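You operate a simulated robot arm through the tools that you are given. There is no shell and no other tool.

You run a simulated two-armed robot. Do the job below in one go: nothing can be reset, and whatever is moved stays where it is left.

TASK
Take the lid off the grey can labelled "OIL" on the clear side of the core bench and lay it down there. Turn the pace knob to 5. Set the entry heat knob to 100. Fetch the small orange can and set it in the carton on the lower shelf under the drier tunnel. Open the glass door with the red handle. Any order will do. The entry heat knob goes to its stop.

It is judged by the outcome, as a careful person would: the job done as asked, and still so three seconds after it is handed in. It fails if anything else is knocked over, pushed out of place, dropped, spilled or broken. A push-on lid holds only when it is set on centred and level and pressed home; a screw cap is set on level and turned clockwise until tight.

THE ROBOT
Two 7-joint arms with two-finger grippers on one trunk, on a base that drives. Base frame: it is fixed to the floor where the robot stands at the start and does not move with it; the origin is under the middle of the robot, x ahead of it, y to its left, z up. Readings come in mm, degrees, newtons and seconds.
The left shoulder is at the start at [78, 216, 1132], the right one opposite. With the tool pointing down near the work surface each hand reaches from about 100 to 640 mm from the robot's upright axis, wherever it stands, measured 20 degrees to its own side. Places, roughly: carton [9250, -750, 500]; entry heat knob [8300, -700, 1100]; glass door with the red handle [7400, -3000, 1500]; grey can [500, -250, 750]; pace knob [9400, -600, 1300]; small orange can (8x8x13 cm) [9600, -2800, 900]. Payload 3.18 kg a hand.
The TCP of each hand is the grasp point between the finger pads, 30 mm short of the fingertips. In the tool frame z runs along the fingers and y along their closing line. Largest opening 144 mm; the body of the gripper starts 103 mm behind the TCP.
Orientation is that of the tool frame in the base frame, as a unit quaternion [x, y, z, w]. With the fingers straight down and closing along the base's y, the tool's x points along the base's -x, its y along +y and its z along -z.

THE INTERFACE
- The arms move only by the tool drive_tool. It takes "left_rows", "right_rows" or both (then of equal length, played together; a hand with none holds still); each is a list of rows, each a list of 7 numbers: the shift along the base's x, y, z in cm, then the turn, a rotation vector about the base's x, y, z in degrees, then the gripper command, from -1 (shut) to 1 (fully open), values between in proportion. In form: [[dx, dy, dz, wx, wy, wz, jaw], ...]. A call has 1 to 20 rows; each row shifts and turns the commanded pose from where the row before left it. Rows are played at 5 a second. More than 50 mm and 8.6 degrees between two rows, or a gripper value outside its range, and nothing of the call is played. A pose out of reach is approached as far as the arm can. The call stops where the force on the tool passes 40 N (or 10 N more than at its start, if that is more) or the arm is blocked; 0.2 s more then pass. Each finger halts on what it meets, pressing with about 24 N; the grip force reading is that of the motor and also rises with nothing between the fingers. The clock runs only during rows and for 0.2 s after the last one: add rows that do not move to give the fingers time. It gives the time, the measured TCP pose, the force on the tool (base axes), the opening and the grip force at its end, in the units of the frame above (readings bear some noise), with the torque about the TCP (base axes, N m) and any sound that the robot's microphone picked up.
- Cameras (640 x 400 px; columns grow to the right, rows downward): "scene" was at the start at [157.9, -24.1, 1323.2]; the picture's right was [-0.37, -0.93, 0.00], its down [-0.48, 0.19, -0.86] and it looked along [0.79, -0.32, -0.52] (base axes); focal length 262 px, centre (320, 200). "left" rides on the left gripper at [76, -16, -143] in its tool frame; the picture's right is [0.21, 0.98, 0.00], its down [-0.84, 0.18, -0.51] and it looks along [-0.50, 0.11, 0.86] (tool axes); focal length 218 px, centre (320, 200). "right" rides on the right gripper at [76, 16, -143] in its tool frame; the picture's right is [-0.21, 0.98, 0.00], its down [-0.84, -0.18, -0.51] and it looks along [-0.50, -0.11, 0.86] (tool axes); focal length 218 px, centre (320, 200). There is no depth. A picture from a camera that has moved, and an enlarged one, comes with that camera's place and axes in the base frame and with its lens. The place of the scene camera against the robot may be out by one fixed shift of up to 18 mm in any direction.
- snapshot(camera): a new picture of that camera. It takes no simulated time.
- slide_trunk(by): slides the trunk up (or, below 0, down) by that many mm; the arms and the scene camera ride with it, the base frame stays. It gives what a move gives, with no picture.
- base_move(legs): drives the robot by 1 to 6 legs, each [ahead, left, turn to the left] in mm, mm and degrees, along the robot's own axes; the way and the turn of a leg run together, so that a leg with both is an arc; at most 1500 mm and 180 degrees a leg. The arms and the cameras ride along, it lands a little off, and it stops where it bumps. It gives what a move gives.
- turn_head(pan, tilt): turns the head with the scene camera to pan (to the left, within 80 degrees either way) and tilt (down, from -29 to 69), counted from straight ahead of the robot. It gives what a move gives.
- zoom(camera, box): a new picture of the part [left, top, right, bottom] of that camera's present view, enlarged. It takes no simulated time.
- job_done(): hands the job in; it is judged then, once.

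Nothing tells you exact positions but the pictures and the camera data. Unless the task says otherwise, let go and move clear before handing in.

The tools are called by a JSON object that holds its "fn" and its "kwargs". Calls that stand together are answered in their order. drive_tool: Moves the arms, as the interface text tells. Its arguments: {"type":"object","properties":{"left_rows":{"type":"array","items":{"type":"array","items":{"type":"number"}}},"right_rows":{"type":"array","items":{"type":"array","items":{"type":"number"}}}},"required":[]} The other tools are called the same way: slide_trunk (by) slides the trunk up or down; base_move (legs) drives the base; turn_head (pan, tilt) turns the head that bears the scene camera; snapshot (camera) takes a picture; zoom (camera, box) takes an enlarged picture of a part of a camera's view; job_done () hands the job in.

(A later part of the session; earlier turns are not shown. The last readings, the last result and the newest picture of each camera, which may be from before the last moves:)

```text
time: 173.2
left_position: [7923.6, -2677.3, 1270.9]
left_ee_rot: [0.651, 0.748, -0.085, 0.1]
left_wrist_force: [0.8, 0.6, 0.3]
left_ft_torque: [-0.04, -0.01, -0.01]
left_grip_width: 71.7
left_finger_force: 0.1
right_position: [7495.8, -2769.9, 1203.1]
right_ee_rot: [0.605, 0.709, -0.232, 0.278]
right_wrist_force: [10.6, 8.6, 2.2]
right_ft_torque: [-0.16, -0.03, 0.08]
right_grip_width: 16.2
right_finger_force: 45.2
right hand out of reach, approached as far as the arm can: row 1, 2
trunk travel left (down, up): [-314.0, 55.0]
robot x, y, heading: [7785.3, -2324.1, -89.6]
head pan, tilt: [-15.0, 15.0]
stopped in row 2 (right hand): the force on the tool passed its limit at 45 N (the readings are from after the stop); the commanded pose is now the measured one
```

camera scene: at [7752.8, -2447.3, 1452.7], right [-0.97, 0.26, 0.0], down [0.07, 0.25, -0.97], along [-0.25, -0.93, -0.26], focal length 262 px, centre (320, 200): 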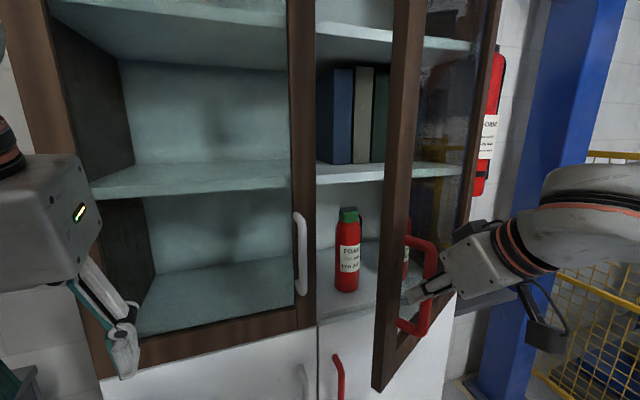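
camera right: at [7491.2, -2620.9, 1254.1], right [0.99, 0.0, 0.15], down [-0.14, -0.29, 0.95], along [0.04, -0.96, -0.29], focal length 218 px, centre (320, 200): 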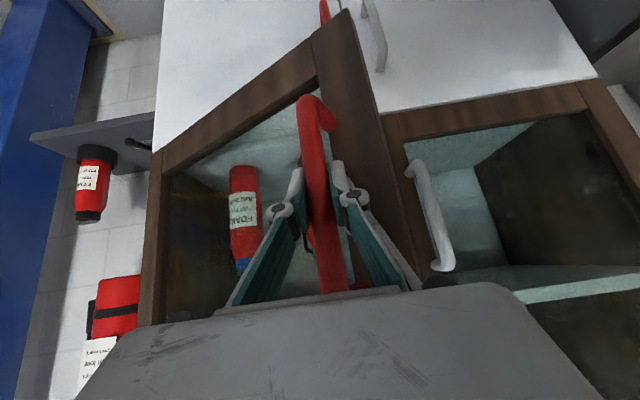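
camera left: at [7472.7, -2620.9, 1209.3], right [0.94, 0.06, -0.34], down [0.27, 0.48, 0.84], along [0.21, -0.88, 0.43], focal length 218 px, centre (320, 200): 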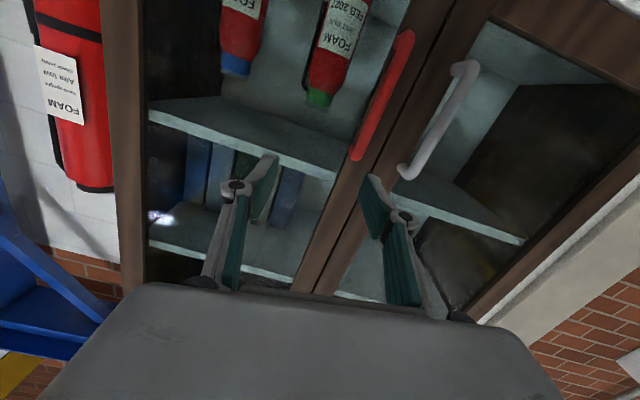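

The door is about 36° open. I'll keep hold of the bar and let the base carry the hand along the arc in small legs.

{"fn": "base_move", "kwargs": {"legs": [[-22, -22, 0], [-20, -26, 0]]}}

{"fn": "snapshot", "kwargs": {"camera": "scene"}}

{"fn": "snapshot", "kwargs": {"camera": "right"}}

```text
time: 174.6
left_position: [7888.8, -2644.1, 1273.0]
left_ee_rot: [0.65, 0.749, -0.085, 0.1]
left_wrist_force: [0.1, 0.9, -0.1]
left_ft_torque: [-0.04, -0.12, 0.01]
left_grip_width: 72.1
left_finger_force: 0.0
right_position: [7463.8, -2734.2, 1203.7]
right_ee_rot: [0.601, 0.712, -0.23, 0.281]
right_wrist_force: [9.2, 10.7, 2.2]
right_ft_torque: [-0.34, 0.42, 0.38]
right_grip_width: 16.7
right_finger_force: 45.0
trunk travel left (down, up): [-314.0, 55.0]
robot x, y, heading: [7750.3, -2294.5, -89.8]
head pan, tilt: [-15.0, 15.0]
stopped in leg 2: the force on the tool passed its limit at 42 N (the readings are from after the stop); the commanded pose is now the measured one
```

```text
taken
camera scene: at [7717.7, -2413.2, 1452.8], right [-0.97, 0.25, 0.0], down [0.07, 0.25, -0.97], along [-0.24, -0.94, -0.26], focal length 262 px, centre (320, 200)
```

scene: 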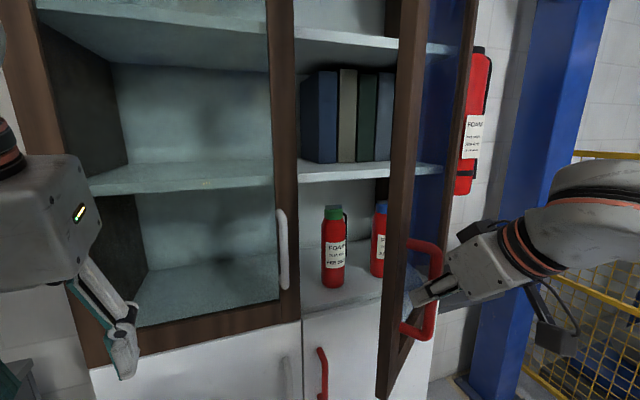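

```text
taken
camera right: at [7451.7, -2582.6, 1256.2], right [0.99, 0.02, 0.15], down [-0.14, -0.3, 0.94], along [0.06, -0.95, -0.3], focal length 218 px, centre (320, 200)
```

right: 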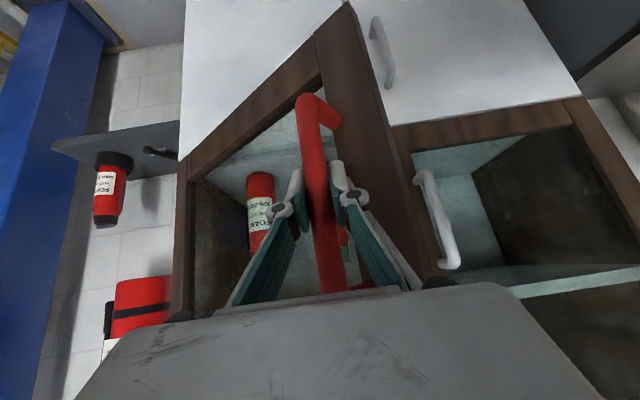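

It moved well; refitting all grip points gives hinge (7187, -3025), radius 398, and the door is about 36° open. Continuing with base legs along this better arc.

{"fn": "base_move", "kwargs": {"legs": [[-27, -32, 0], [-23, -34, 0]]}}

{"fn": "snapshot", "kwargs": {"camera": "scene"}}

```text
time: 176.1
left_position: [7823.9, -2594.7, 1273.6]
left_ee_rot: [0.649, 0.749, -0.086, 0.099]
left_wrist_force: [-1.2, -0.7, -0.2]
left_ft_torque: [-0.01, -0.04, 0.01]
left_grip_width: 71.9
left_finger_force: 0.0
right_position: [7396.5, -2686.1, 1202.1]
right_ee_rot: [0.602, 0.711, -0.231, 0.279]
right_wrist_force: [20.3, 30.7, 4.3]
right_ft_torque: [0.56, 0.64, 0.09]
right_grip_width: 16.2
right_finger_force: 44.9
trunk travel left (down, up): [-314.0, 55.0]
robot x, y, heading: [7684.2, -2247.4, -89.6]
head pan, tilt: [-15.0, 15.0]
```

```text
taken
camera scene: at [7653.4, -2364.0, 1452.9], right [-0.97, 0.25, 0.0], down [0.06, 0.25, -0.97], along [-0.25, -0.94, -0.25], focal length 262 px, centre (320, 200)
```

scene: 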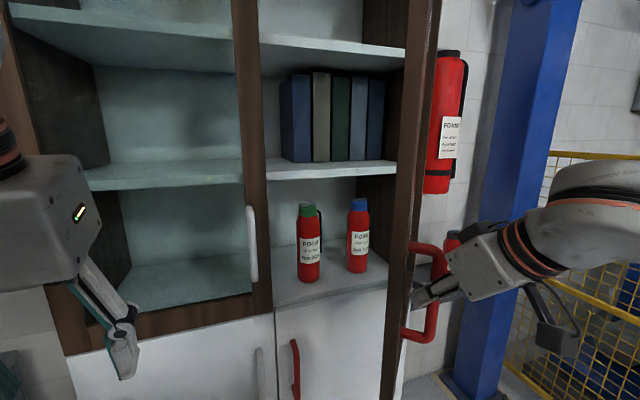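

Door about 50° open. The force shows I'm a few mm inside the arc, so I'll correct outward on the next legs.

{"fn": "base_move", "kwargs": {"legs": [[-8, -2, 0], [-21, -32, 0], [-17, -37, 0]]}}

{"fn": "snapshot", "kwargs": {"camera": "scene"}}

{"fn": "snapshot", "kwargs": {"camera": "right"}}

```text
time: 178.0
left_position: [7751.6, -2556.0, 1270.3]
left_ee_rot: [0.65, 0.749, -0.083, 0.098]
left_wrist_force: [-0.2, 0.0, 0.4]
left_ft_torque: [0.02, -0.04, -0.01]
left_grip_width: 72.3
left_finger_force: 0.1
right_position: [7323.1, -2648.2, 1201.4]
right_ee_rot: [0.604, 0.71, -0.23, 0.279]
right_wrist_force: [-8.0, -23.8, 21.6]
right_ft_torque: [0.59, 0.93, 0.28]
right_grip_width: 16.3
right_finger_force: 44.7
trunk travel left (down, up): [-314.0, 55.0]
robot x, y, heading: [7611.7, -2198.8, -89.8]
head pan, tilt: [-15.0, 15.0]
```

```text
taken
camera scene: at [7579.7, -2325.6, 1452.2], right [-0.97, 0.26, 0.0], down [0.07, 0.25, -0.97], along [-0.25, -0.93, -0.26], focal length 262 px, centre (320, 200)
```

scene: 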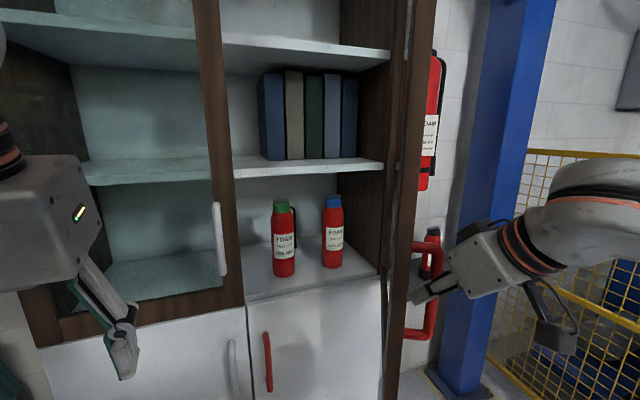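

```text
taken
camera right: at [7312.7, -2495.3, 1255.6], right [0.99, 0.01, 0.15], down [-0.14, -0.31, 0.94], along [0.05, -0.95, -0.3], focal length 218 px, centre (320, 200)
```

right: 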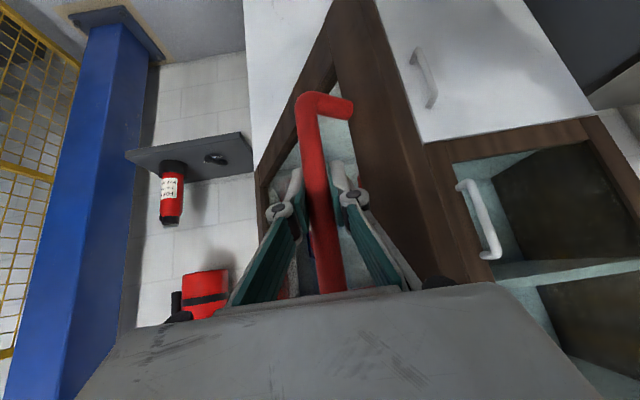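

Door about 60° open. One more leg toward 67°.

{"fn": "base_move", "kwargs": {"legs": [[-9, -39, 0]]}}

{"fn": "snapshot", "kwargs": {"camera": "scene"}}

{"fn": "snapshot", "kwargs": {"camera": "right"}}

```text
time: 179.1
left_position: [7714.1, -2544.8, 1271.3]
left_ee_rot: [0.65, 0.749, -0.084, 0.099]
left_wrist_force: [-0.1, -0.4, -0.1]
left_ft_torque: [-0.01, -0.03, 0.04]
left_grip_width: 72.2
left_finger_force: 0.0
right_position: [7286.6, -2637.4, 1201.6]
right_ee_rot: [0.604, 0.71, -0.23, 0.278]
right_wrist_force: [1.4, 4.2, -3.2]
right_ft_torque: [0.96, 0.97, 0.11]
right_grip_width: 16.4
right_finger_force: 45.0
trunk travel left (down, up): [-314.0, 55.0]
robot x, y, heading: [7577.8, -2195.3, -89.7]
head pan, tilt: [-15.0, 15.0]
```

```text
taken
camera scene: at [7542.7, -2314.3, 1452.4], right [-0.97, 0.25, 0.0], down [0.07, 0.25, -0.97], along [-0.25, -0.93, -0.26], focal length 262 px, centre (320, 200)
```

scene: 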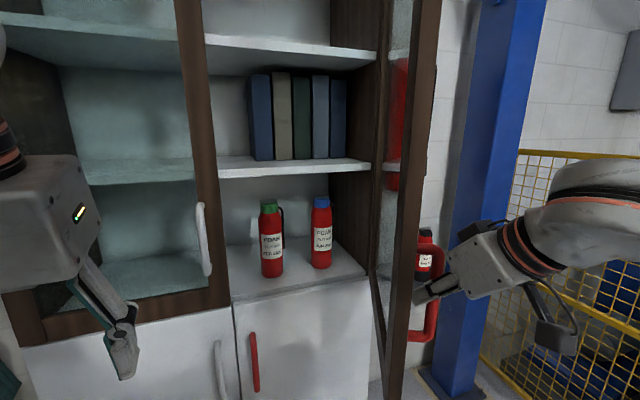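

```text
taken
camera right: at [7275.7, -2484.3, 1255.8], right [0.99, 0.01, 0.15], down [-0.14, -0.31, 0.94], along [0.05, -0.95, -0.3], focal length 218 px, centre (320, 200)
```

right: 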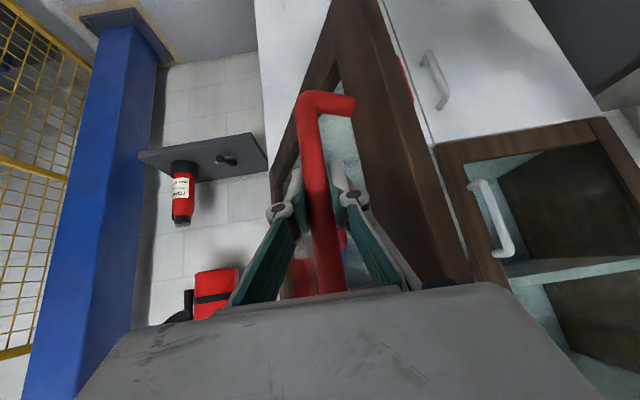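

Forces are near zero at about 65°. The fingers still have room beside the door, so I'll go a bit further.

{"fn": "base_move", "kwargs": {"legs": [[-11, -40, 0]]}}

{"fn": "snapshot", "kwargs": {"camera": "right"}}

{"fn": "snapshot", "kwargs": {"camera": "scene"}}

```text
time: 180.1
left_position: [7672.9, -2535.7, 1269.2]
left_ee_rot: [0.649, 0.749, -0.084, 0.098]
left_wrist_force: [-0.4, 0.3, -0.6]
left_ft_torque: [-0.03, -0.03, 0.0]
left_grip_width: 71.7
left_finger_force: 0.1
right_position: [7245.8, -2629.1, 1202.1]
right_ee_rot: [0.603, 0.711, -0.229, 0.279]
right_wrist_force: [-0.1, -10.9, 4.8]
right_ft_torque: [1.02, 0.99, 0.2]
right_grip_width: 15.9
right_finger_force: 45.2
trunk travel left (down, up): [-314.0, 55.0]
robot x, y, heading: [7535.4, -2182.9, -89.7]
head pan, tilt: [-15.0, 15.0]
```

```text
taken
camera right: at [7234.8, -2475.7, 1255.9], right [0.99, 0.01, 0.15], down [-0.14, -0.31, 0.94], along [0.05, -0.95, -0.3], focal length 218 px, centre (320, 200)
```

right: 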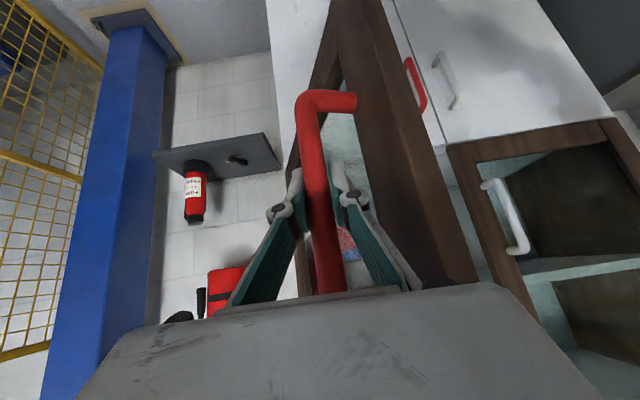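

```text
taken
camera scene: at [7501.8, -2305.6, 1452.3], right [-0.97, 0.25, 0.0], down [0.07, 0.25, -0.97], along [-0.25, -0.93, -0.26], focal length 262 px, centre (320, 200)
```

scene: 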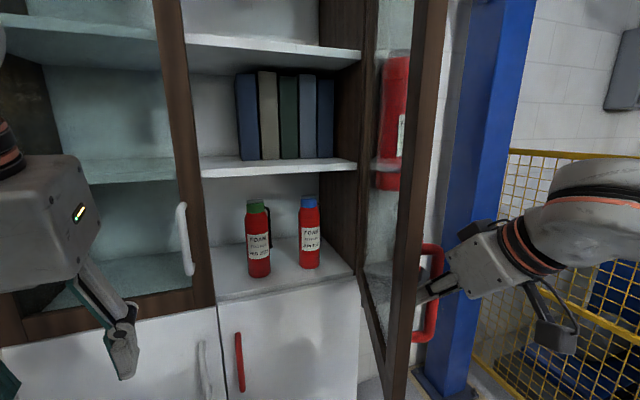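

{"fn": "base_move", "kwargs": {"legs": [[-2, -30, 0]]}}

{"fn": "snapshot", "kwargs": {"camera": "right"}}

```text
time: 181.1
left_position: [7643.4, -2532.8, 1271.3]
left_ee_rot: [0.649, 0.749, -0.085, 0.099]
left_wrist_force: [-0.4, -0.5, 0.1]
left_ft_torque: [0.01, -0.03, -0.01]
left_grip_width: 72.0
left_finger_force: 0.1
right_position: [7214.8, -2625.4, 1202.7]
right_ee_rot: [0.603, 0.711, -0.23, 0.279]
right_wrist_force: [0.8, 0.3, 0.4]
right_ft_torque: [1.01, 0.97, 0.16]
right_grip_width: 16.4
right_finger_force: 44.4
trunk travel left (down, up): [-314.0, 55.0]
robot x, y, heading: [7505.1, -2182.2, -89.8]
head pan, tilt: [-15.0, 15.0]
```

```text
taken
camera right: at [7204.2, -2472.6, 1256.0], right [0.99, 0.01, 0.15], down [-0.14, -0.31, 0.94], along [0.05, -0.95, -0.3], focal length 218 px, centre (320, 200)
```

right: 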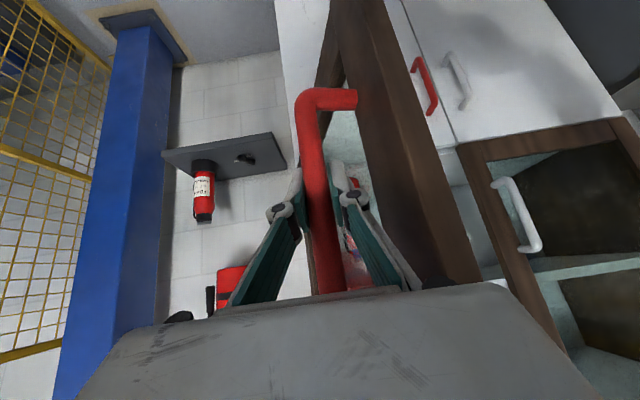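

Zero force at about 76° open. I'll open the fingers only slightly (the door is close beside them) and back straight out.

{"fn": "drive_tool", "kwargs": {"right_rows": [[0, 0, 0, 0, 0, 0, -0.7], [0, 0, 0, 0, 0, 0, -0.58], [0, 0, 0, 0, 0, 0, -0.58]]}}

{"fn": "base_move", "kwargs": {"legs": [[-80, -14, 0]]}}

{"fn": "snapshot", "kwargs": {"camera": "right"}}

{"fn": "snapshot", "kwargs": {"camera": "scene"}}

```text
time: 181.9
left_position: [7643.6, -2533.4, 1271.1]
left_ee_rot: [0.65, 0.749, -0.084, 0.098]
left_wrist_force: [-0.4, 1.4, -0.4]
left_ft_torque: [0.02, 0.03, -0.02]
left_grip_width: 71.9
left_finger_force: 0.1
right_position: [7214.7, -2625.6, 1203.5]
right_ee_rot: [0.604, 0.71, -0.231, 0.279]
right_wrist_force: [0.4, -0.9, 0.1]
right_ft_torque: [-0.01, 0.0, -0.01]
right_grip_width: 30.3
right_finger_force: 0.0
trunk travel left (down, up): [-314.0, 55.0]
robot x, y, heading: [7503.8, -2178.6, -89.7]
head pan, tilt: [-15.0, 15.0]
```

```text
time: 182.9
left_position: [7629.9, -2452.1, 1271.3]
left_ee_rot: [0.65, 0.749, -0.085, 0.098]
left_wrist_force: [0.4, 0.2, -0.8]
left_ft_torque: [-0.04, 0.01, 0.02]
left_grip_width: 72.1
left_finger_force: 0.0
right_position: [7201.6, -2543.9, 1201.4]
right_ee_rot: [0.604, 0.711, -0.23, 0.278]
right_wrist_force: [0.5, 0.3, 0.0]
right_ft_torque: [-0.02, 0.02, 0.02]
right_grip_width: 30.3
right_finger_force: 0.1
trunk travel left (down, up): [-314.0, 55.0]
robot x, y, heading: [7490.7, -2100.0, -89.7]
head pan, tilt: [-15.0, 15.0]
```

```text
taken
camera right: at [7190.8, -2392.0, 1256.2], right [0.99, 0.01, 0.15], down [-0.14, -0.31, 0.94], along [0.05, -0.95, -0.3], focal length 218 px, centre (320, 200)
```

right: 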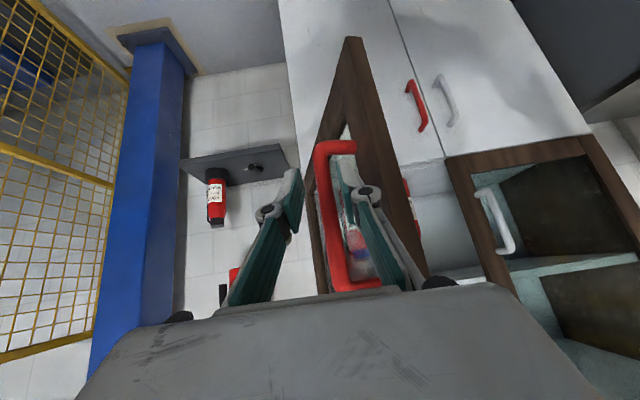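

```text
taken
camera scene: at [7457.8, -2221.6, 1452.4], right [-0.97, 0.25, 0.0], down [0.07, 0.25, -0.97], along [-0.24, -0.93, -0.26], focal length 262 px, centre (320, 200)
```

scene: 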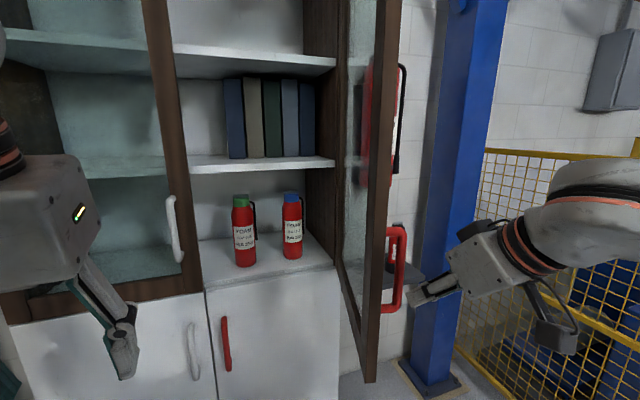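

The red-handled door stays wide open. I'll back away, bring the right hand upright again, and travel along the aisle to the green bench for the orange can.

{"fn": "base_move", "kwargs": {"legs": [[-150, 0, 0]]}}

{"fn": "drive_tool", "kwargs": {"right_rows": [[0, 1, 0, 7.4, 0, 0, 0], [0, 1, 0, 7.4, 0, 0, 0], [0, 1, 0, 7.4, 0, 0, 0], [0, 1, 0, 7.4, 0, 0, 0], [0, 1, 0, 7.4, 0, 0, 0], [0, 1, 0, 6, 0, 0, 0], [0, 0, 0, 0, 0, -5, 0], [0, 0, 0, 0, 0, -5, 0], [0, 0, 0, 0, 0, 0, 0]]}}

{"fn": "turn_head", "kwargs": {"pan": 60, "tilt": 20}}

{"fn": "snapshot", "kwargs": {"camera": "scene"}}

```text
time: 184.3
left_position: [7627.3, -2298.6, 1272.2]
left_ee_rot: [0.65, 0.749, -0.084, 0.098]
left_wrist_force: [-0.2, 0.8, 0.5]
left_ft_torque: [-0.04, 0.01, -0.02]
left_grip_width: 71.9
left_finger_force: 0.1
right_position: [7199.7, -2390.2, 1202.7]
right_ee_rot: [0.604, 0.71, -0.23, 0.279]
right_wrist_force: [-1.6, 0.4, 0.8]
right_ft_torque: [0.0, -0.03, 0.02]
right_grip_width: 30.3
right_finger_force: 0.0
trunk travel left (down, up): [-314.0, 55.0]
robot x, y, heading: [7492.8, -1943.0, -89.7]
head pan, tilt: [-15.0, 15.0]
```

```text
time: 186.3
left_position: [7627.9, -2299.9, 1271.3]
left_ee_rot: [0.65, 0.749, -0.084, 0.099]
left_wrist_force: [-1.2, 0.1, -0.1]
left_ft_torque: [0.01, -0.01, -0.01]
left_grip_width: 71.9
left_finger_force: 0.0
right_position: [7199.8, -2330.7, 1203.2]
right_ee_rot: [0.727, 0.684, 0.042, 0.041]
right_wrist_force: [0.2, -0.2, -0.8]
right_ft_torque: [0.01, -0.01, 0.01]
right_grip_width: 71.6
right_finger_force: 0.2
trunk travel left (down, up): [-314.0, 55.0]
robot x, y, heading: [7491.3, -1946.2, -89.9]
head pan, tilt: [-15.0, 15.0]
```

```text
time: 187.8
left_position: [7628.7, -2298.4, 1271.7]
left_ee_rot: [0.65, 0.749, -0.084, 0.099]
left_wrist_force: [0.4, -0.6, -0.3]
left_ft_torque: [-0.02, -0.02, -0.03]
left_grip_width: 72.0
left_finger_force: 0.0
right_position: [7200.0, -2329.6, 1203.0]
right_ee_rot: [0.726, 0.685, 0.042, 0.041]
right_wrist_force: [0.4, -0.1, 0.3]
right_ft_torque: [0.01, -0.01, 0.02]
right_grip_width: 72.1
right_finger_force: 0.1
trunk travel left (down, up): [-314.0, 55.0]
robot x, y, heading: [7490.5, -1946.0, -90.0]
head pan, tilt: [60.0, 20.0]
```

```text
taken
camera scene: at [7561.7, -2025.0, 1444.2], right [-0.5, -0.87, 0.0], down [-0.3, 0.17, -0.94], along [0.82, -0.47, -0.34], focal length 262 px, centre (320, 200)
```

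scene: 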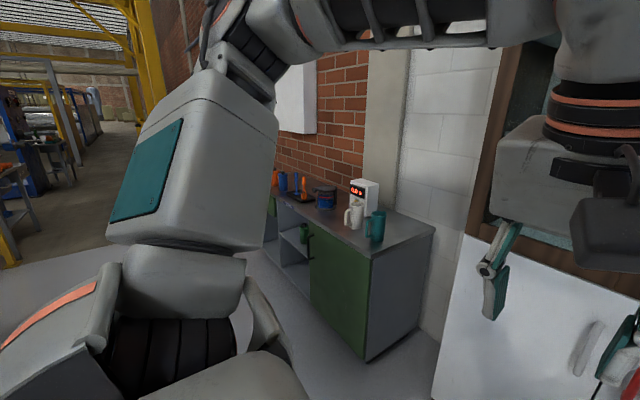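

The green bench begins around x=8430, with several orange items further along it. I'll strafe 1450 mm left along the aisle.

{"fn": "base_move", "kwargs": {"legs": [[0, 1450, 0]]}}

{"fn": "turn_head", "kwargs": {"pan": 30, "tilt": 25}}

{"fn": "snapshot", "kwargs": {"camera": "scene"}}

{"fn": "turn_head", "kwargs": {"pan": 0, "tilt": 25}}

{"fn": "snapshot", "kwargs": {"camera": "scene"}}

```text
time: 200.9
left_position: [9102.7, -2285.0, 1270.8]
left_ee_rot: [0.646, 0.752, -0.085, 0.099]
left_wrist_force: [0.6, -1.0, 0.3]
left_ft_torque: [-0.01, -0.01, -0.03]
left_grip_width: 72.0
left_finger_force: 0.0
right_position: [8675.5, -2321.3, 1202.0]
right_ee_rot: [0.723, 0.688, 0.042, 0.04]
right_wrist_force: [-0.1, 0.3, 0.0]
right_ft_torque: [0.0, -0.01, -0.01]
right_grip_width: 71.9
right_finger_force: 0.1
trunk travel left (down, up): [-314.0, 55.0]
robot x, y, heading: [8967.9, -1933.6, -89.4]
head pan, tilt: [60.0, 20.0]
```

```text
time: 201.8
left_position: [9103.9, -2285.5, 1270.5]
left_ee_rot: [0.647, 0.752, -0.084, 0.098]
left_wrist_force: [0.4, 0.6, 0.1]
left_ft_torque: [-0.01, -0.01, 0.01]
left_grip_width: 71.9
left_finger_force: 0.1
right_position: [8675.9, -2322.7, 1203.0]
right_ee_rot: [0.723, 0.688, 0.043, 0.04]
right_wrist_force: [-0.1, -0.1, -0.6]
right_ft_torque: [-0.01, 0.01, 0.0]
right_grip_width: 72.0
right_finger_force: 0.0
trunk travel left (down, up): [-314.0, 55.0]
robot x, y, heading: [8965.4, -1932.0, -89.4]
head pan, tilt: [30.0, 25.0]
```

```text
taken
camera scene: at [9001.0, -2045.7, 1436.1], right [-0.86, -0.51, 0.0], down [-0.22, 0.36, -0.91], along [0.46, -0.78, -0.42], focal length 262 px, centre (320, 200)
```

scene: 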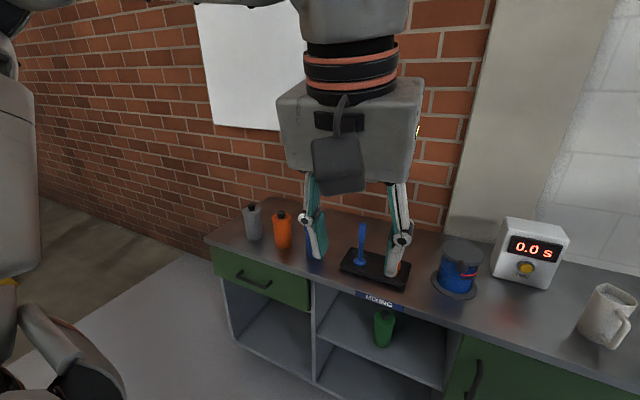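

```text
time: 202.8
left_position: [9104.4, -2285.8, 1272.5]
left_ee_rot: [0.647, 0.751, -0.083, 0.099]
left_wrist_force: [0.5, 0.1, 0.1]
left_ft_torque: [0.02, -0.01, 0.03]
left_grip_width: 71.8
left_finger_force: 0.2
right_position: [8674.7, -2321.4, 1202.4]
right_ee_rot: [0.723, 0.688, 0.042, 0.041]
right_wrist_force: [-0.3, -0.2, 0.3]
right_ft_torque: [0.0, 0.01, -0.03]
right_grip_width: 72.0
right_finger_force: 0.1
trunk travel left (down, up): [-314.0, 55.0]
robot x, y, heading: [8964.0, -1933.6, -89.4]
head pan, tilt: [0.0, 25.0]
```

```text
taken
camera scene: at [8955.1, -2058.6, 1436.1], right [-1.0, -0.01, 0.0], down [-0.01, 0.42, -0.91], along [0.01, -0.91, -0.42], focal length 262 px, centre (320, 200)
```

scene: 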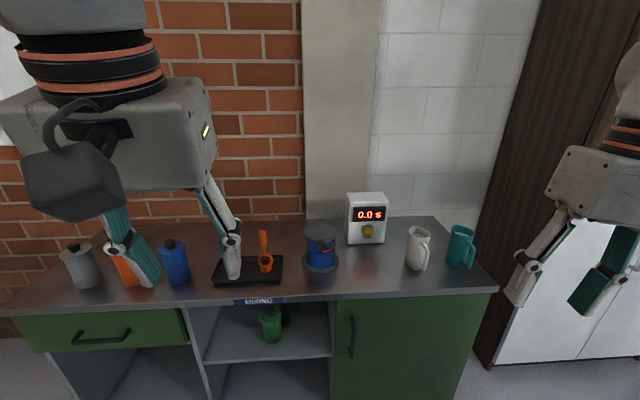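

I see the row: grey can, small orange can, blue can, a tray, a mixer, a timer and mugs. I'll strafe so that the orange can is in front of the left hand.

{"fn": "base_move", "kwargs": {"legs": [[0, 430, -0.6]]}}

{"fn": "turn_head", "kwargs": {"pan": 10, "tilt": 30}}

{"fn": "snapshot", "kwargs": {"camera": "scene"}}

{"fn": "snapshot", "kwargs": {"camera": "left"}}

{"fn": "snapshot", "kwargs": {"camera": "right"}}

```text
time: 207.2
left_position: [9544.7, -2286.4, 1273.0]
left_ee_rot: [0.654, 0.746, -0.085, 0.098]
left_wrist_force: [0.7, -0.2, 0.5]
left_ft_torque: [0.0, 0.0, 0.0]
left_grip_width: 72.0
left_finger_force: 0.1
right_position: [9117.3, -2314.4, 1202.5]
right_ee_rot: [0.729, 0.682, 0.042, 0.041]
right_wrist_force: [0.4, 0.6, -0.1]
right_ft_torque: [0.02, 0.01, -0.01]
right_grip_width: 72.0
right_finger_force: 0.1
trunk travel left (down, up): [-314.0, 55.0]
robot x, y, heading: [9412.1, -1932.3, -90.4]
head pan, tilt: [0.0, 25.0]
```

```text
time: 207.9
left_position: [9543.6, -2286.0, 1271.3]
left_ee_rot: [0.653, 0.746, -0.085, 0.098]
left_wrist_force: [0.0, -0.2, -0.2]
left_ft_torque: [0.0, 0.0, -0.03]
left_grip_width: 71.8
left_finger_force: 0.0
right_position: [9115.6, -2314.2, 1202.5]
right_ee_rot: [0.729, 0.682, 0.042, 0.041]
right_wrist_force: [0.2, 0.4, 0.0]
right_ft_torque: [0.03, 0.0, -0.01]
right_grip_width: 72.0
right_finger_force: 0.1
trunk travel left (down, up): [-314.0, 55.0]
robot x, y, heading: [9409.9, -1931.1, -90.1]
head pan, tilt: [10.0, 30.0]
```

```text
taken
camera scene: at [9415.5, -2053.8, 1428.2], right [-0.99, -0.17, 0.0], down [-0.08, 0.49, -0.87], along [0.15, -0.85, -0.5], focal length 262 px, centre (320, 200)
```

scene: 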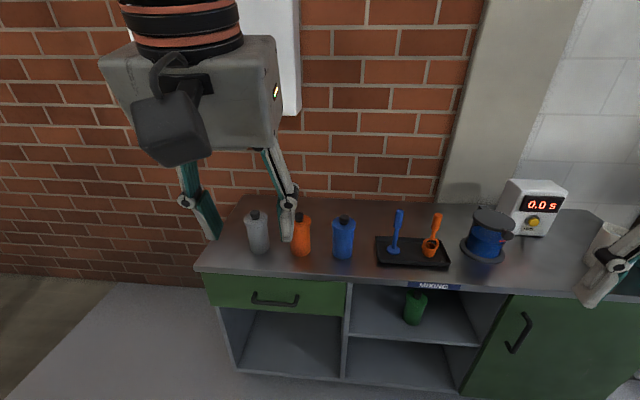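

```text
taken
camera left: at [9513.0, -2178.9, 1389.6], right [0.94, 0.33, -0.05], down [0.27, -0.65, 0.71], along [0.2, -0.68, -0.7], focal length 218 px, centre (320, 200)
```

left: 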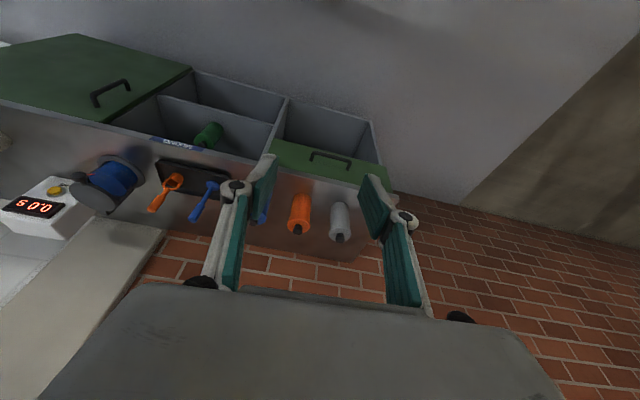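

```text
taken
camera right: at [9119.6, -2239.2, 1346.5], right [0.95, -0.27, 0.11], down [-0.29, -0.83, 0.48], along [-0.04, -0.49, -0.87], focal length 218 px, centre (320, 200)
```

right: 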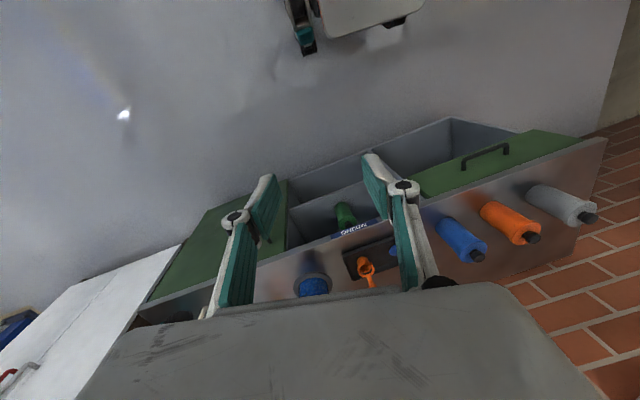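

The orange can stands at about [9615, -2770], its cap top at z≈952 and the bench top near z=822. I'll lower the trunk to its starting height and drive up to the bench.

{"fn": "slide_trunk", "kwargs": {"by": -100}}

{"fn": "base_move", "kwargs": {"legs": [[325, 28, 0]]}}

{"fn": "turn_head", "kwargs": {"pan": 15, "tilt": 45}}

{"fn": "snapshot", "kwargs": {"camera": "scene"}}

{"fn": "snapshot", "kwargs": {"camera": "left"}}

```text
time: 209.3
left_position: [9545.4, -2285.6, 1172.9]
left_ee_rot: [0.653, 0.746, -0.085, 0.099]
left_wrist_force: [0.5, -0.4, -0.4]
left_ft_torque: [-0.01, 0.01, 0.01]
left_grip_width: 72.3
left_finger_force: 0.1
right_position: [9115.9, -2312.9, 1104.2]
right_ee_rot: [0.73, 0.681, 0.04, 0.041]
right_wrist_force: [0.1, 1.0, -0.2]
right_ft_torque: [-0.04, 0.0, 0.0]
right_grip_width: 71.8
right_finger_force: 0.1
trunk travel left (down, up): [-214.0, 155.0]
robot x, y, heading: [9407.8, -1934.3, -90.1]
head pan, tilt: [10.0, 30.0]
```

```text
time: 211.4
left_position: [9566.5, -2607.6, 1170.9]
left_ee_rot: [0.656, 0.744, -0.085, 0.097]
left_wrist_force: [0.5, 0.4, -0.4]
left_ft_torque: [0.0, 0.03, 0.01]
left_grip_width: 71.9
left_finger_force: 0.0
right_position: [9138.0, -2634.3, 1102.5]
right_ee_rot: [0.732, 0.679, 0.041, 0.041]
right_wrist_force: [0.1, -0.6, -0.3]
right_ft_torque: [0.01, 0.01, 0.01]
right_grip_width: 71.8
right_finger_force: 0.1
trunk travel left (down, up): [-214.0, 155.0]
robot x, y, heading: [9432.8, -2257.1, -90.6]
head pan, tilt: [10.0, 30.0]
```

```text
time: 212.2
left_position: [9567.5, -2607.5, 1171.3]
left_ee_rot: [0.655, 0.744, -0.086, 0.098]
left_wrist_force: [-0.2, -0.2, 0.2]
left_ft_torque: [-0.05, -0.01, -0.03]
left_grip_width: 71.7
left_finger_force: 0.2
right_position: [9138.5, -2633.6, 1103.1]
right_ee_rot: [0.732, 0.678, 0.041, 0.041]
right_wrist_force: [-0.6, 0.3, 0.3]
right_ft_torque: [-0.01, 0.01, 0.02]
right_grip_width: 72.2
right_finger_force: 0.1
trunk travel left (down, up): [-214.0, 155.0]
robot x, y, heading: [9437.9, -2252.6, -90.7]
head pan, tilt: [15.0, 45.0]
```

```text
taken
camera scene: at [9444.3, -2406.6, 1302.6], right [-0.97, -0.25, 0.0], down [-0.18, 0.68, -0.71], along [0.18, -0.69, -0.71], focal length 262 px, centre (320, 200)
```

scene: 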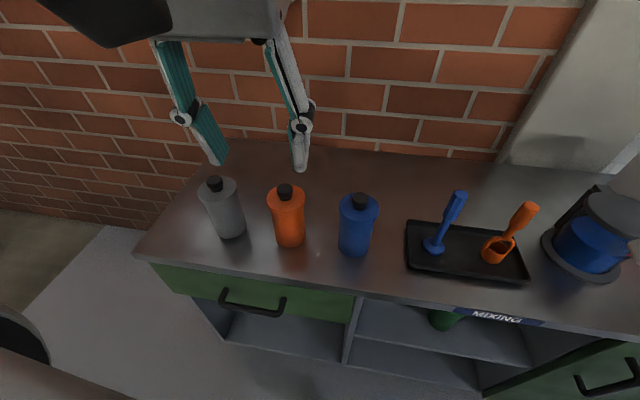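

```text
taken
camera left: at [9536.0, -2499.9, 1289.7], right [0.94, 0.32, -0.05], down [0.26, -0.66, 0.71], along [0.19, -0.68, -0.7], focal length 218 px, centre (320, 200)
```

left: 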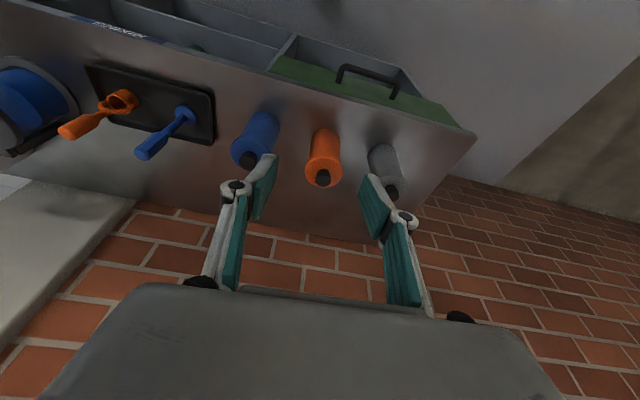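

The grasp geometry is clear. Before picking the can I want to see the carton and knobs, to choose a suitable grip tilt; I'll back off and turn around to face the drier.

{"fn": "base_move", "kwargs": {"legs": [[-340, 0, 0], [0, 0, 90], [0, 0, 90]]}}

{"fn": "turn_head", "kwargs": {"pan": 0, "tilt": 20}}

{"fn": "snapshot", "kwargs": {"camera": "scene"}}

{"fn": "turn_head", "kwargs": {"pan": 30, "tilt": 20}}

{"fn": "snapshot", "kwargs": {"camera": "scene"}}

```text
time: 222.1
left_position: [9302.3, -1555.2, 1171.6]
left_ee_rot: [0.746, -0.653, -0.098, -0.085]
left_wrist_force: [0.0, 0.7, 0.0]
left_ft_torque: [-0.01, -0.02, 0.03]
left_grip_width: 72.1
left_finger_force: 0.1
right_position: [9731.7, -1526.6, 1102.1]
right_ee_rot: [-0.682, 0.729, 0.041, -0.042]
right_wrist_force: [0.9, -0.5, -0.2]
right_ft_torque: [0.0, -0.03, -0.01]
right_grip_width: 71.7
right_finger_force: 0.0
trunk travel left (down, up): [-214.0, 155.0]
robot x, y, heading: [9439.7, -1907.9, 90.0]
head pan, tilt: [15.0, 45.0]
```

```text
time: 223.0
left_position: [9303.3, -1555.2, 1171.7]
left_ee_rot: [0.747, -0.652, -0.098, -0.084]
left_wrist_force: [-0.3, 0.4, 0.4]
left_ft_torque: [-0.02, 0.02, -0.01]
left_grip_width: 72.0
left_finger_force: 0.0
right_position: [9732.1, -1526.4, 1101.6]
right_ee_rot: [-0.681, 0.73, 0.041, -0.042]
right_wrist_force: [-0.5, 0.6, 0.0]
right_ft_torque: [0.02, -0.02, 0.03]
right_grip_width: 71.9
right_finger_force: 0.1
trunk travel left (down, up): [-214.0, 155.0]
robot x, y, heading: [9438.1, -1906.5, 89.8]
head pan, tilt: [0.0, 20.0]
```

```text
taken
camera scene: at [9428.2, -1721.5, 1341.1], right [1.0, 0.0, 0.0], down [0.0, -0.34, -0.94], along [0.0, 0.94, -0.34], focal length 262 px, centre (320, 200)
```

scene: 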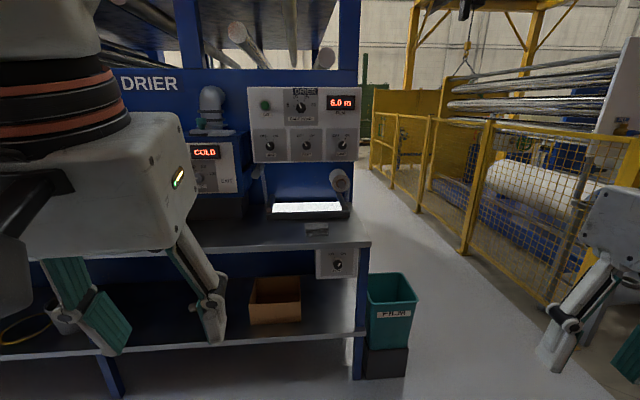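

```text
time: 223.9
left_position: [9302.4, -1554.7, 1171.4]
left_ee_rot: [0.747, -0.652, -0.099, -0.084]
left_wrist_force: [0.1, -0.4, 0.3]
left_ft_torque: [-0.01, -0.01, -0.01]
left_grip_width: 72.1
left_finger_force: 0.1
right_position: [9731.9, -1526.7, 1102.4]
right_ee_rot: [-0.681, 0.73, 0.041, -0.042]
right_wrist_force: [-0.7, -0.7, 0.2]
right_ft_torque: [0.0, 0.01, -0.02]
right_grip_width: 72.1
right_finger_force: 0.1
trunk travel left (down, up): [-214.0, 155.0]
robot x, y, heading: [9439.1, -1905.9, 89.8]
head pan, tilt: [30.0, 20.0]
```

```text
taken
camera scene: at [9381.8, -1733.8, 1341.2], right [0.87, 0.5, 0.0], down [0.17, -0.3, -0.94], along [-0.47, 0.82, -0.34], focal length 262 px, centre (320, 200)
```

scene: 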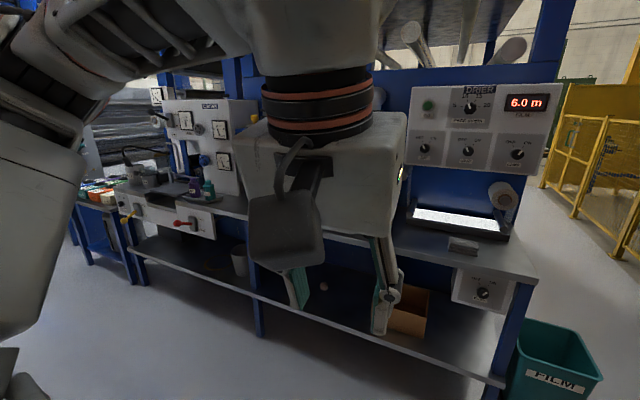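

The drier panel with knobs and the carton on the lower shelf are in view. Zooming in to read labels.

{"fn": "turn_head", "kwargs": {"pan": 10, "tilt": 15}}

{"fn": "snapshot", "kwargs": {"camera": "scene"}}

{"fn": "zoom", "kwargs": {"camera": "scene", "box": [290, 70, 440, 200]}}

{"fn": "zoom", "kwargs": {"camera": "scene", "box": [230, 230, 430, 370]}}

```text
time: 224.8
left_position: [9302.4, -1555.7, 1171.0]
left_ee_rot: [0.747, -0.652, -0.098, -0.085]
left_wrist_force: [-0.8, 0.6, 0.0]
left_ft_torque: [-0.01, -0.01, -0.02]
left_grip_width: 71.7
left_finger_force: 0.0
right_position: [9730.3, -1526.1, 1102.1]
right_ee_rot: [-0.681, 0.73, 0.041, -0.041]
right_wrist_force: [0.6, -0.3, -0.2]
right_ft_torque: [-0.02, -0.03, 0.0]
right_grip_width: 72.1
right_finger_force: 0.1
trunk travel left (down, up): [-214.0, 155.0]
robot x, y, heading: [9438.8, -1908.5, 89.7]
head pan, tilt: [10.0, 15.0]
```

```text
taken
camera scene: at [9412.0, -1722.6, 1349.3], right [0.99, 0.17, 0.0], down [0.04, -0.26, -0.97], along [-0.17, 0.95, -0.26], focal length 262 px, centre (320, 200)
```

scene: 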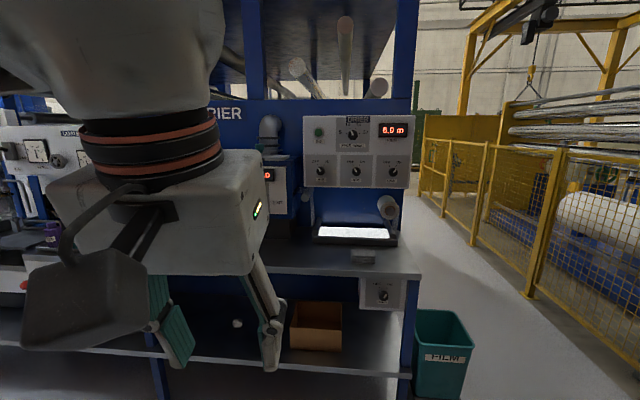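

```text
3.08 times, centred on (365, 135) of scene
camera zoom: at [9412.0, -1722.6, 1349.3], right [0.99, 0.17, 0.0], down [0.04, -0.26, -0.97], along [-0.17, 0.95, -0.26], focal length 808 px, centre (182, 400)
```

zoom: 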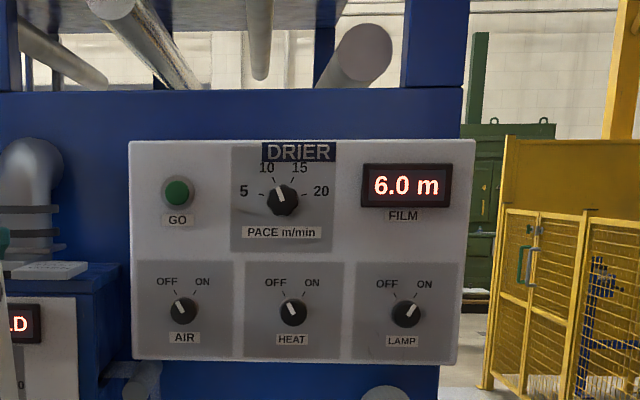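

```text
2.86 times, centred on (330, 300) of scene
camera zoom: at [9412.0, -1722.6, 1349.3], right [0.99, 0.17, 0.0], down [0.04, -0.26, -0.97], along [-0.17, 0.95, -0.26], focal length 750 px, centre (291, -86)
```

zoom: 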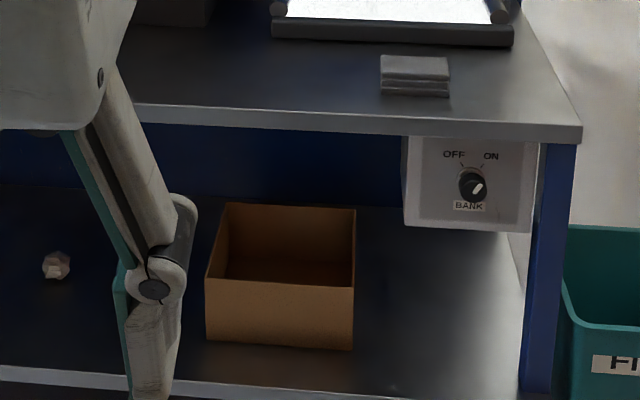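

Now I can read it: PACE knob points at 10 (5 is further left), the carton is an open box under the bench at about x 9132–9340, y -848…-677, rim z≈566. I'll raise the trunk and drive up toward the panel to do the pace knob with the left hand.

{"fn": "slide_trunk", "kwargs": {"by": 155}}

{"fn": "base_move", "kwargs": {"legs": [[520, -52, 0]]}}

{"fn": "turn_head", "kwargs": {"pan": 12, "tilt": 15}}

{"fn": "snapshot", "kwargs": {"camera": "scene"}}

{"fn": "snapshot", "kwargs": {"camera": "left"}}

{"fn": "snapshot", "kwargs": {"camera": "right"}}

```text
time: 226.5
left_position: [9303.3, -1554.6, 1325.4]
left_ee_rot: [0.747, -0.652, -0.098, -0.085]
left_wrist_force: [-0.1, -0.7, -0.4]
left_ft_torque: [-0.01, -0.03, -0.02]
left_grip_width: 71.8
left_finger_force: 0.1
right_position: [9730.6, -1526.4, 1258.1]
right_ee_rot: [-0.681, 0.73, 0.04, -0.041]
right_wrist_force: [0.4, -0.2, 0.9]
right_ft_torque: [0.03, 0.01, 0.0]
right_grip_width: 72.1
right_finger_force: 0.1
trunk travel left (down, up): [-369.0, 0.0]
robot x, y, heading: [9436.7, -1911.5, 89.6]
head pan, tilt: [10.0, 15.0]
```

```text
time: 229.6
left_position: [9363.3, -1026.3, 1325.0]
left_ee_rot: [0.743, -0.656, -0.098, -0.085]
left_wrist_force: [0.6, 0.5, -0.1]
left_ft_torque: [0.0, -0.01, 0.05]
left_grip_width: 72.1
left_finger_force: 0.1
right_position: [9790.8, -1001.3, 1257.1]
right_ee_rot: [-0.678, 0.733, 0.042, -0.042]
right_wrist_force: [0.4, 0.6, 0.6]
right_ft_torque: [-0.02, 0.0, 0.01]
right_grip_width: 72.2
right_finger_force: 0.0
trunk travel left (down, up): [-369.0, 0.0]
robot x, y, heading: [9489.9, -1381.7, 89.2]
head pan, tilt: [10.0, 15.0]
```

```text
time: 230.2
left_position: [9362.8, -1025.4, 1325.9]
left_ee_rot: [0.743, -0.656, -0.098, -0.085]
left_wrist_force: [0.1, 0.2, -0.1]
left_ft_torque: [-0.05, 0.01, 0.02]
left_grip_width: 71.7
left_finger_force: 0.1
right_position: [9790.9, -1002.4, 1257.0]
right_ee_rot: [-0.678, 0.733, 0.042, -0.042]
right_wrist_force: [0.0, 0.1, -0.3]
right_ft_torque: [0.02, 0.02, 0.02]
right_grip_width: 71.9
right_finger_force: 0.1
trunk travel left (down, up): [-369.0, 0.0]
robot x, y, heading: [9494.8, -1378.0, 89.3]
head pan, tilt: [12.0, 15.0]
```

```text
taken
camera scene: at [9466.4, -1238.2, 1506.4], right [0.98, 0.19, 0.0], down [0.05, -0.25, -0.97], along [-0.19, 0.95, -0.26], focal length 262 px, centre (320, 200)
```

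scene: 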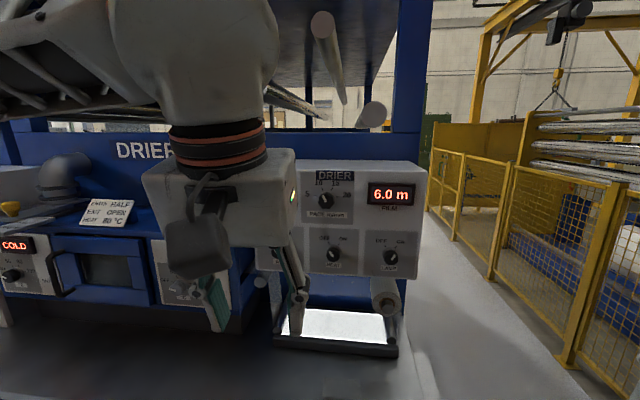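

```text
taken
camera left: at [9391.7, -1132.8, 1444.6], right [-0.95, -0.32, -0.05], down [-0.26, 0.66, 0.71], along [-0.19, 0.68, -0.7], focal length 218 px, centre (320, 200)
```

left: 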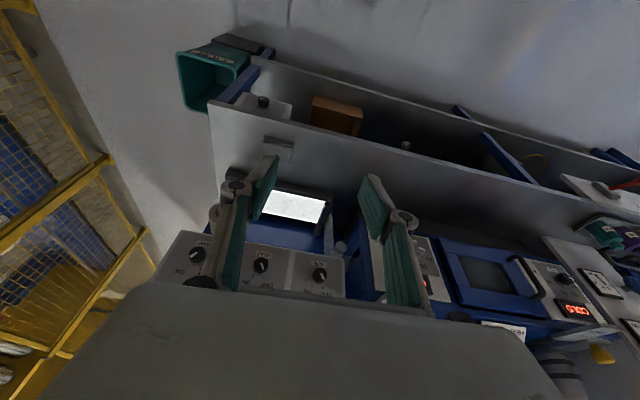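

```text
taken
camera right: at [9784.9, -1077.4, 1401.4], right [-0.95, 0.28, 0.11], down [0.3, 0.82, 0.48], along [0.04, 0.49, -0.87], focal length 218 px, centre (320, 200)
```

right: 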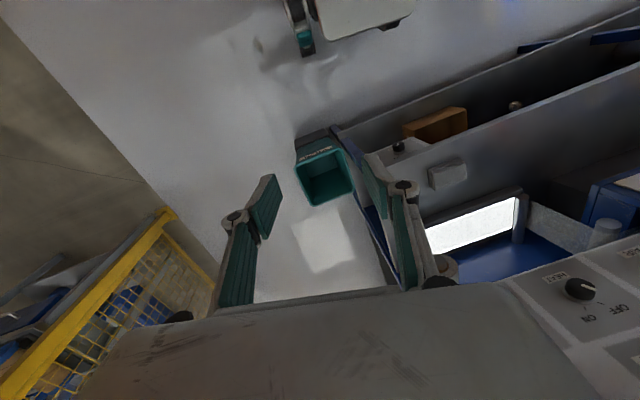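

Pace knob is at about [9357, -597, 1331]. I'll square up and pitch the left hand toward the panel while moving it forward.

{"fn": "drive_tool", "kwargs": {"left_rows": [[0, 2, 0, 0, 0, -7.8, -0.2], [0, 3, 0, 7.5, 0, 0, -0.2], [0, 3, 0, 7.5, 0, 0, -0.2], [0, 3, 0, 7.5, 0, 0, -0.2], [0, 3, 0, 7.5, 0, 0, -0.2], [0, 0, 0, 0, 0, 0, -0.2]]}}

{"fn": "snapshot", "kwargs": {"camera": "scene"}}

{"fn": "snapshot", "kwargs": {"camera": "left"}}

```text
time: 231.6
left_position: [9362.1, -885.0, 1324.3]
left_ee_rot: [-0.649, 0.657, 0.272, 0.27]
left_wrist_force: [0.4, -0.7, 0.0]
left_ft_torque: [0.02, 0.03, -0.01]
left_grip_width: 57.5
left_finger_force: 0.0
right_position: [9790.6, -1003.0, 1257.6]
right_ee_rot: [-0.677, 0.733, 0.041, -0.042]
right_wrist_force: [-0.1, 0.3, -0.4]
right_ft_torque: [0.02, 0.04, 0.01]
right_grip_width: 71.9
right_finger_force: 0.1
trunk travel left (down, up): [-369.0, 0.0]
robot x, y, heading: [9494.4, -1380.2, 89.0]
head pan, tilt: [12.0, 15.0]
```

```text
taken
camera scene: at [9466.3, -1238.7, 1506.5], right [0.98, 0.19, 0.0], down [0.05, -0.25, -0.97], along [-0.19, 0.95, -0.26], focal length 262 px, centre (320, 200)
```

scene: 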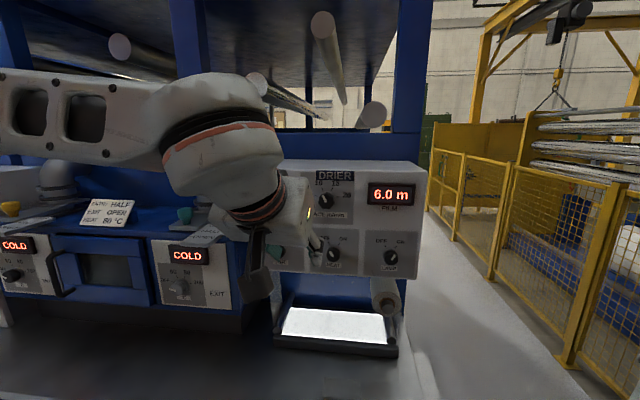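

```text
taken
camera left: at [9376.3, -1040.2, 1371.0], right [-0.98, -0.14, -0.14], down [-0.17, 0.24, 0.96], along [-0.1, 0.96, -0.26], focal length 218 px, centre (320, 200)
```

left: 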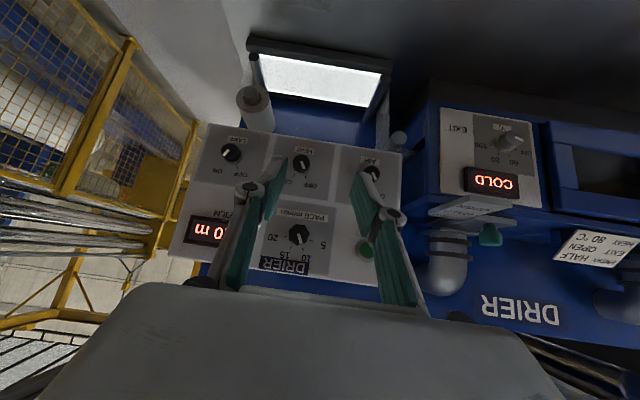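

The left camera now sees the knob directly: about [9359, -600, 1335]. I'll see whether the hand can pitch further toward horizontal here.

{"fn": "drive_tool", "kwargs": {"left_rows": [[0, 0, 0.5, 7.5, 0, 0, -0.2], [0, 0, 0.5, 7.5, 0, 0, -0.2], [0, 0, 0.5, 7.5, 0, 0, -0.2], [0, 0, 0, 0, 0, 0, -0.2]]}}

{"fn": "snapshot", "kwargs": {"camera": "left"}}

```text
time: 232.6
left_position: [9361.9, -885.2, 1340.4]
left_ee_rot: [-0.585, 0.591, 0.395, 0.39]
left_wrist_force: [0.2, 0.0, 0.0]
left_ft_torque: [0.0, -0.01, 0.02]
left_grip_width: 57.5
left_finger_force: 0.0
right_position: [9792.4, -1001.7, 1257.8]
right_ee_rot: [-0.677, 0.734, 0.041, -0.042]
right_wrist_force: [-0.4, 0.2, -0.1]
right_ft_torque: [0.0, -0.05, 0.0]
right_grip_width: 72.0
right_finger_force: 0.1
trunk travel left (down, up): [-369.0, 0.0]
robot x, y, heading: [9495.0, -1381.1, 89.3]
head pan, tilt: [12.0, 15.0]
```

```text
taken
camera left: at [9376.7, -1046.4, 1324.3], right [-0.98, -0.07, -0.18], down [-0.17, -0.14, 0.97], along [-0.1, 0.99, 0.13], focal length 218 px, centre (320, 200)
```

left: 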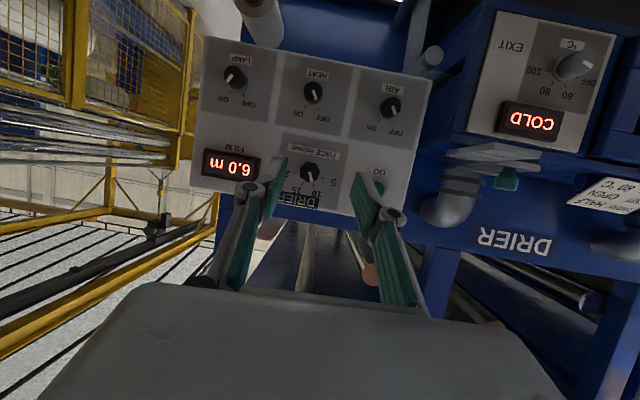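

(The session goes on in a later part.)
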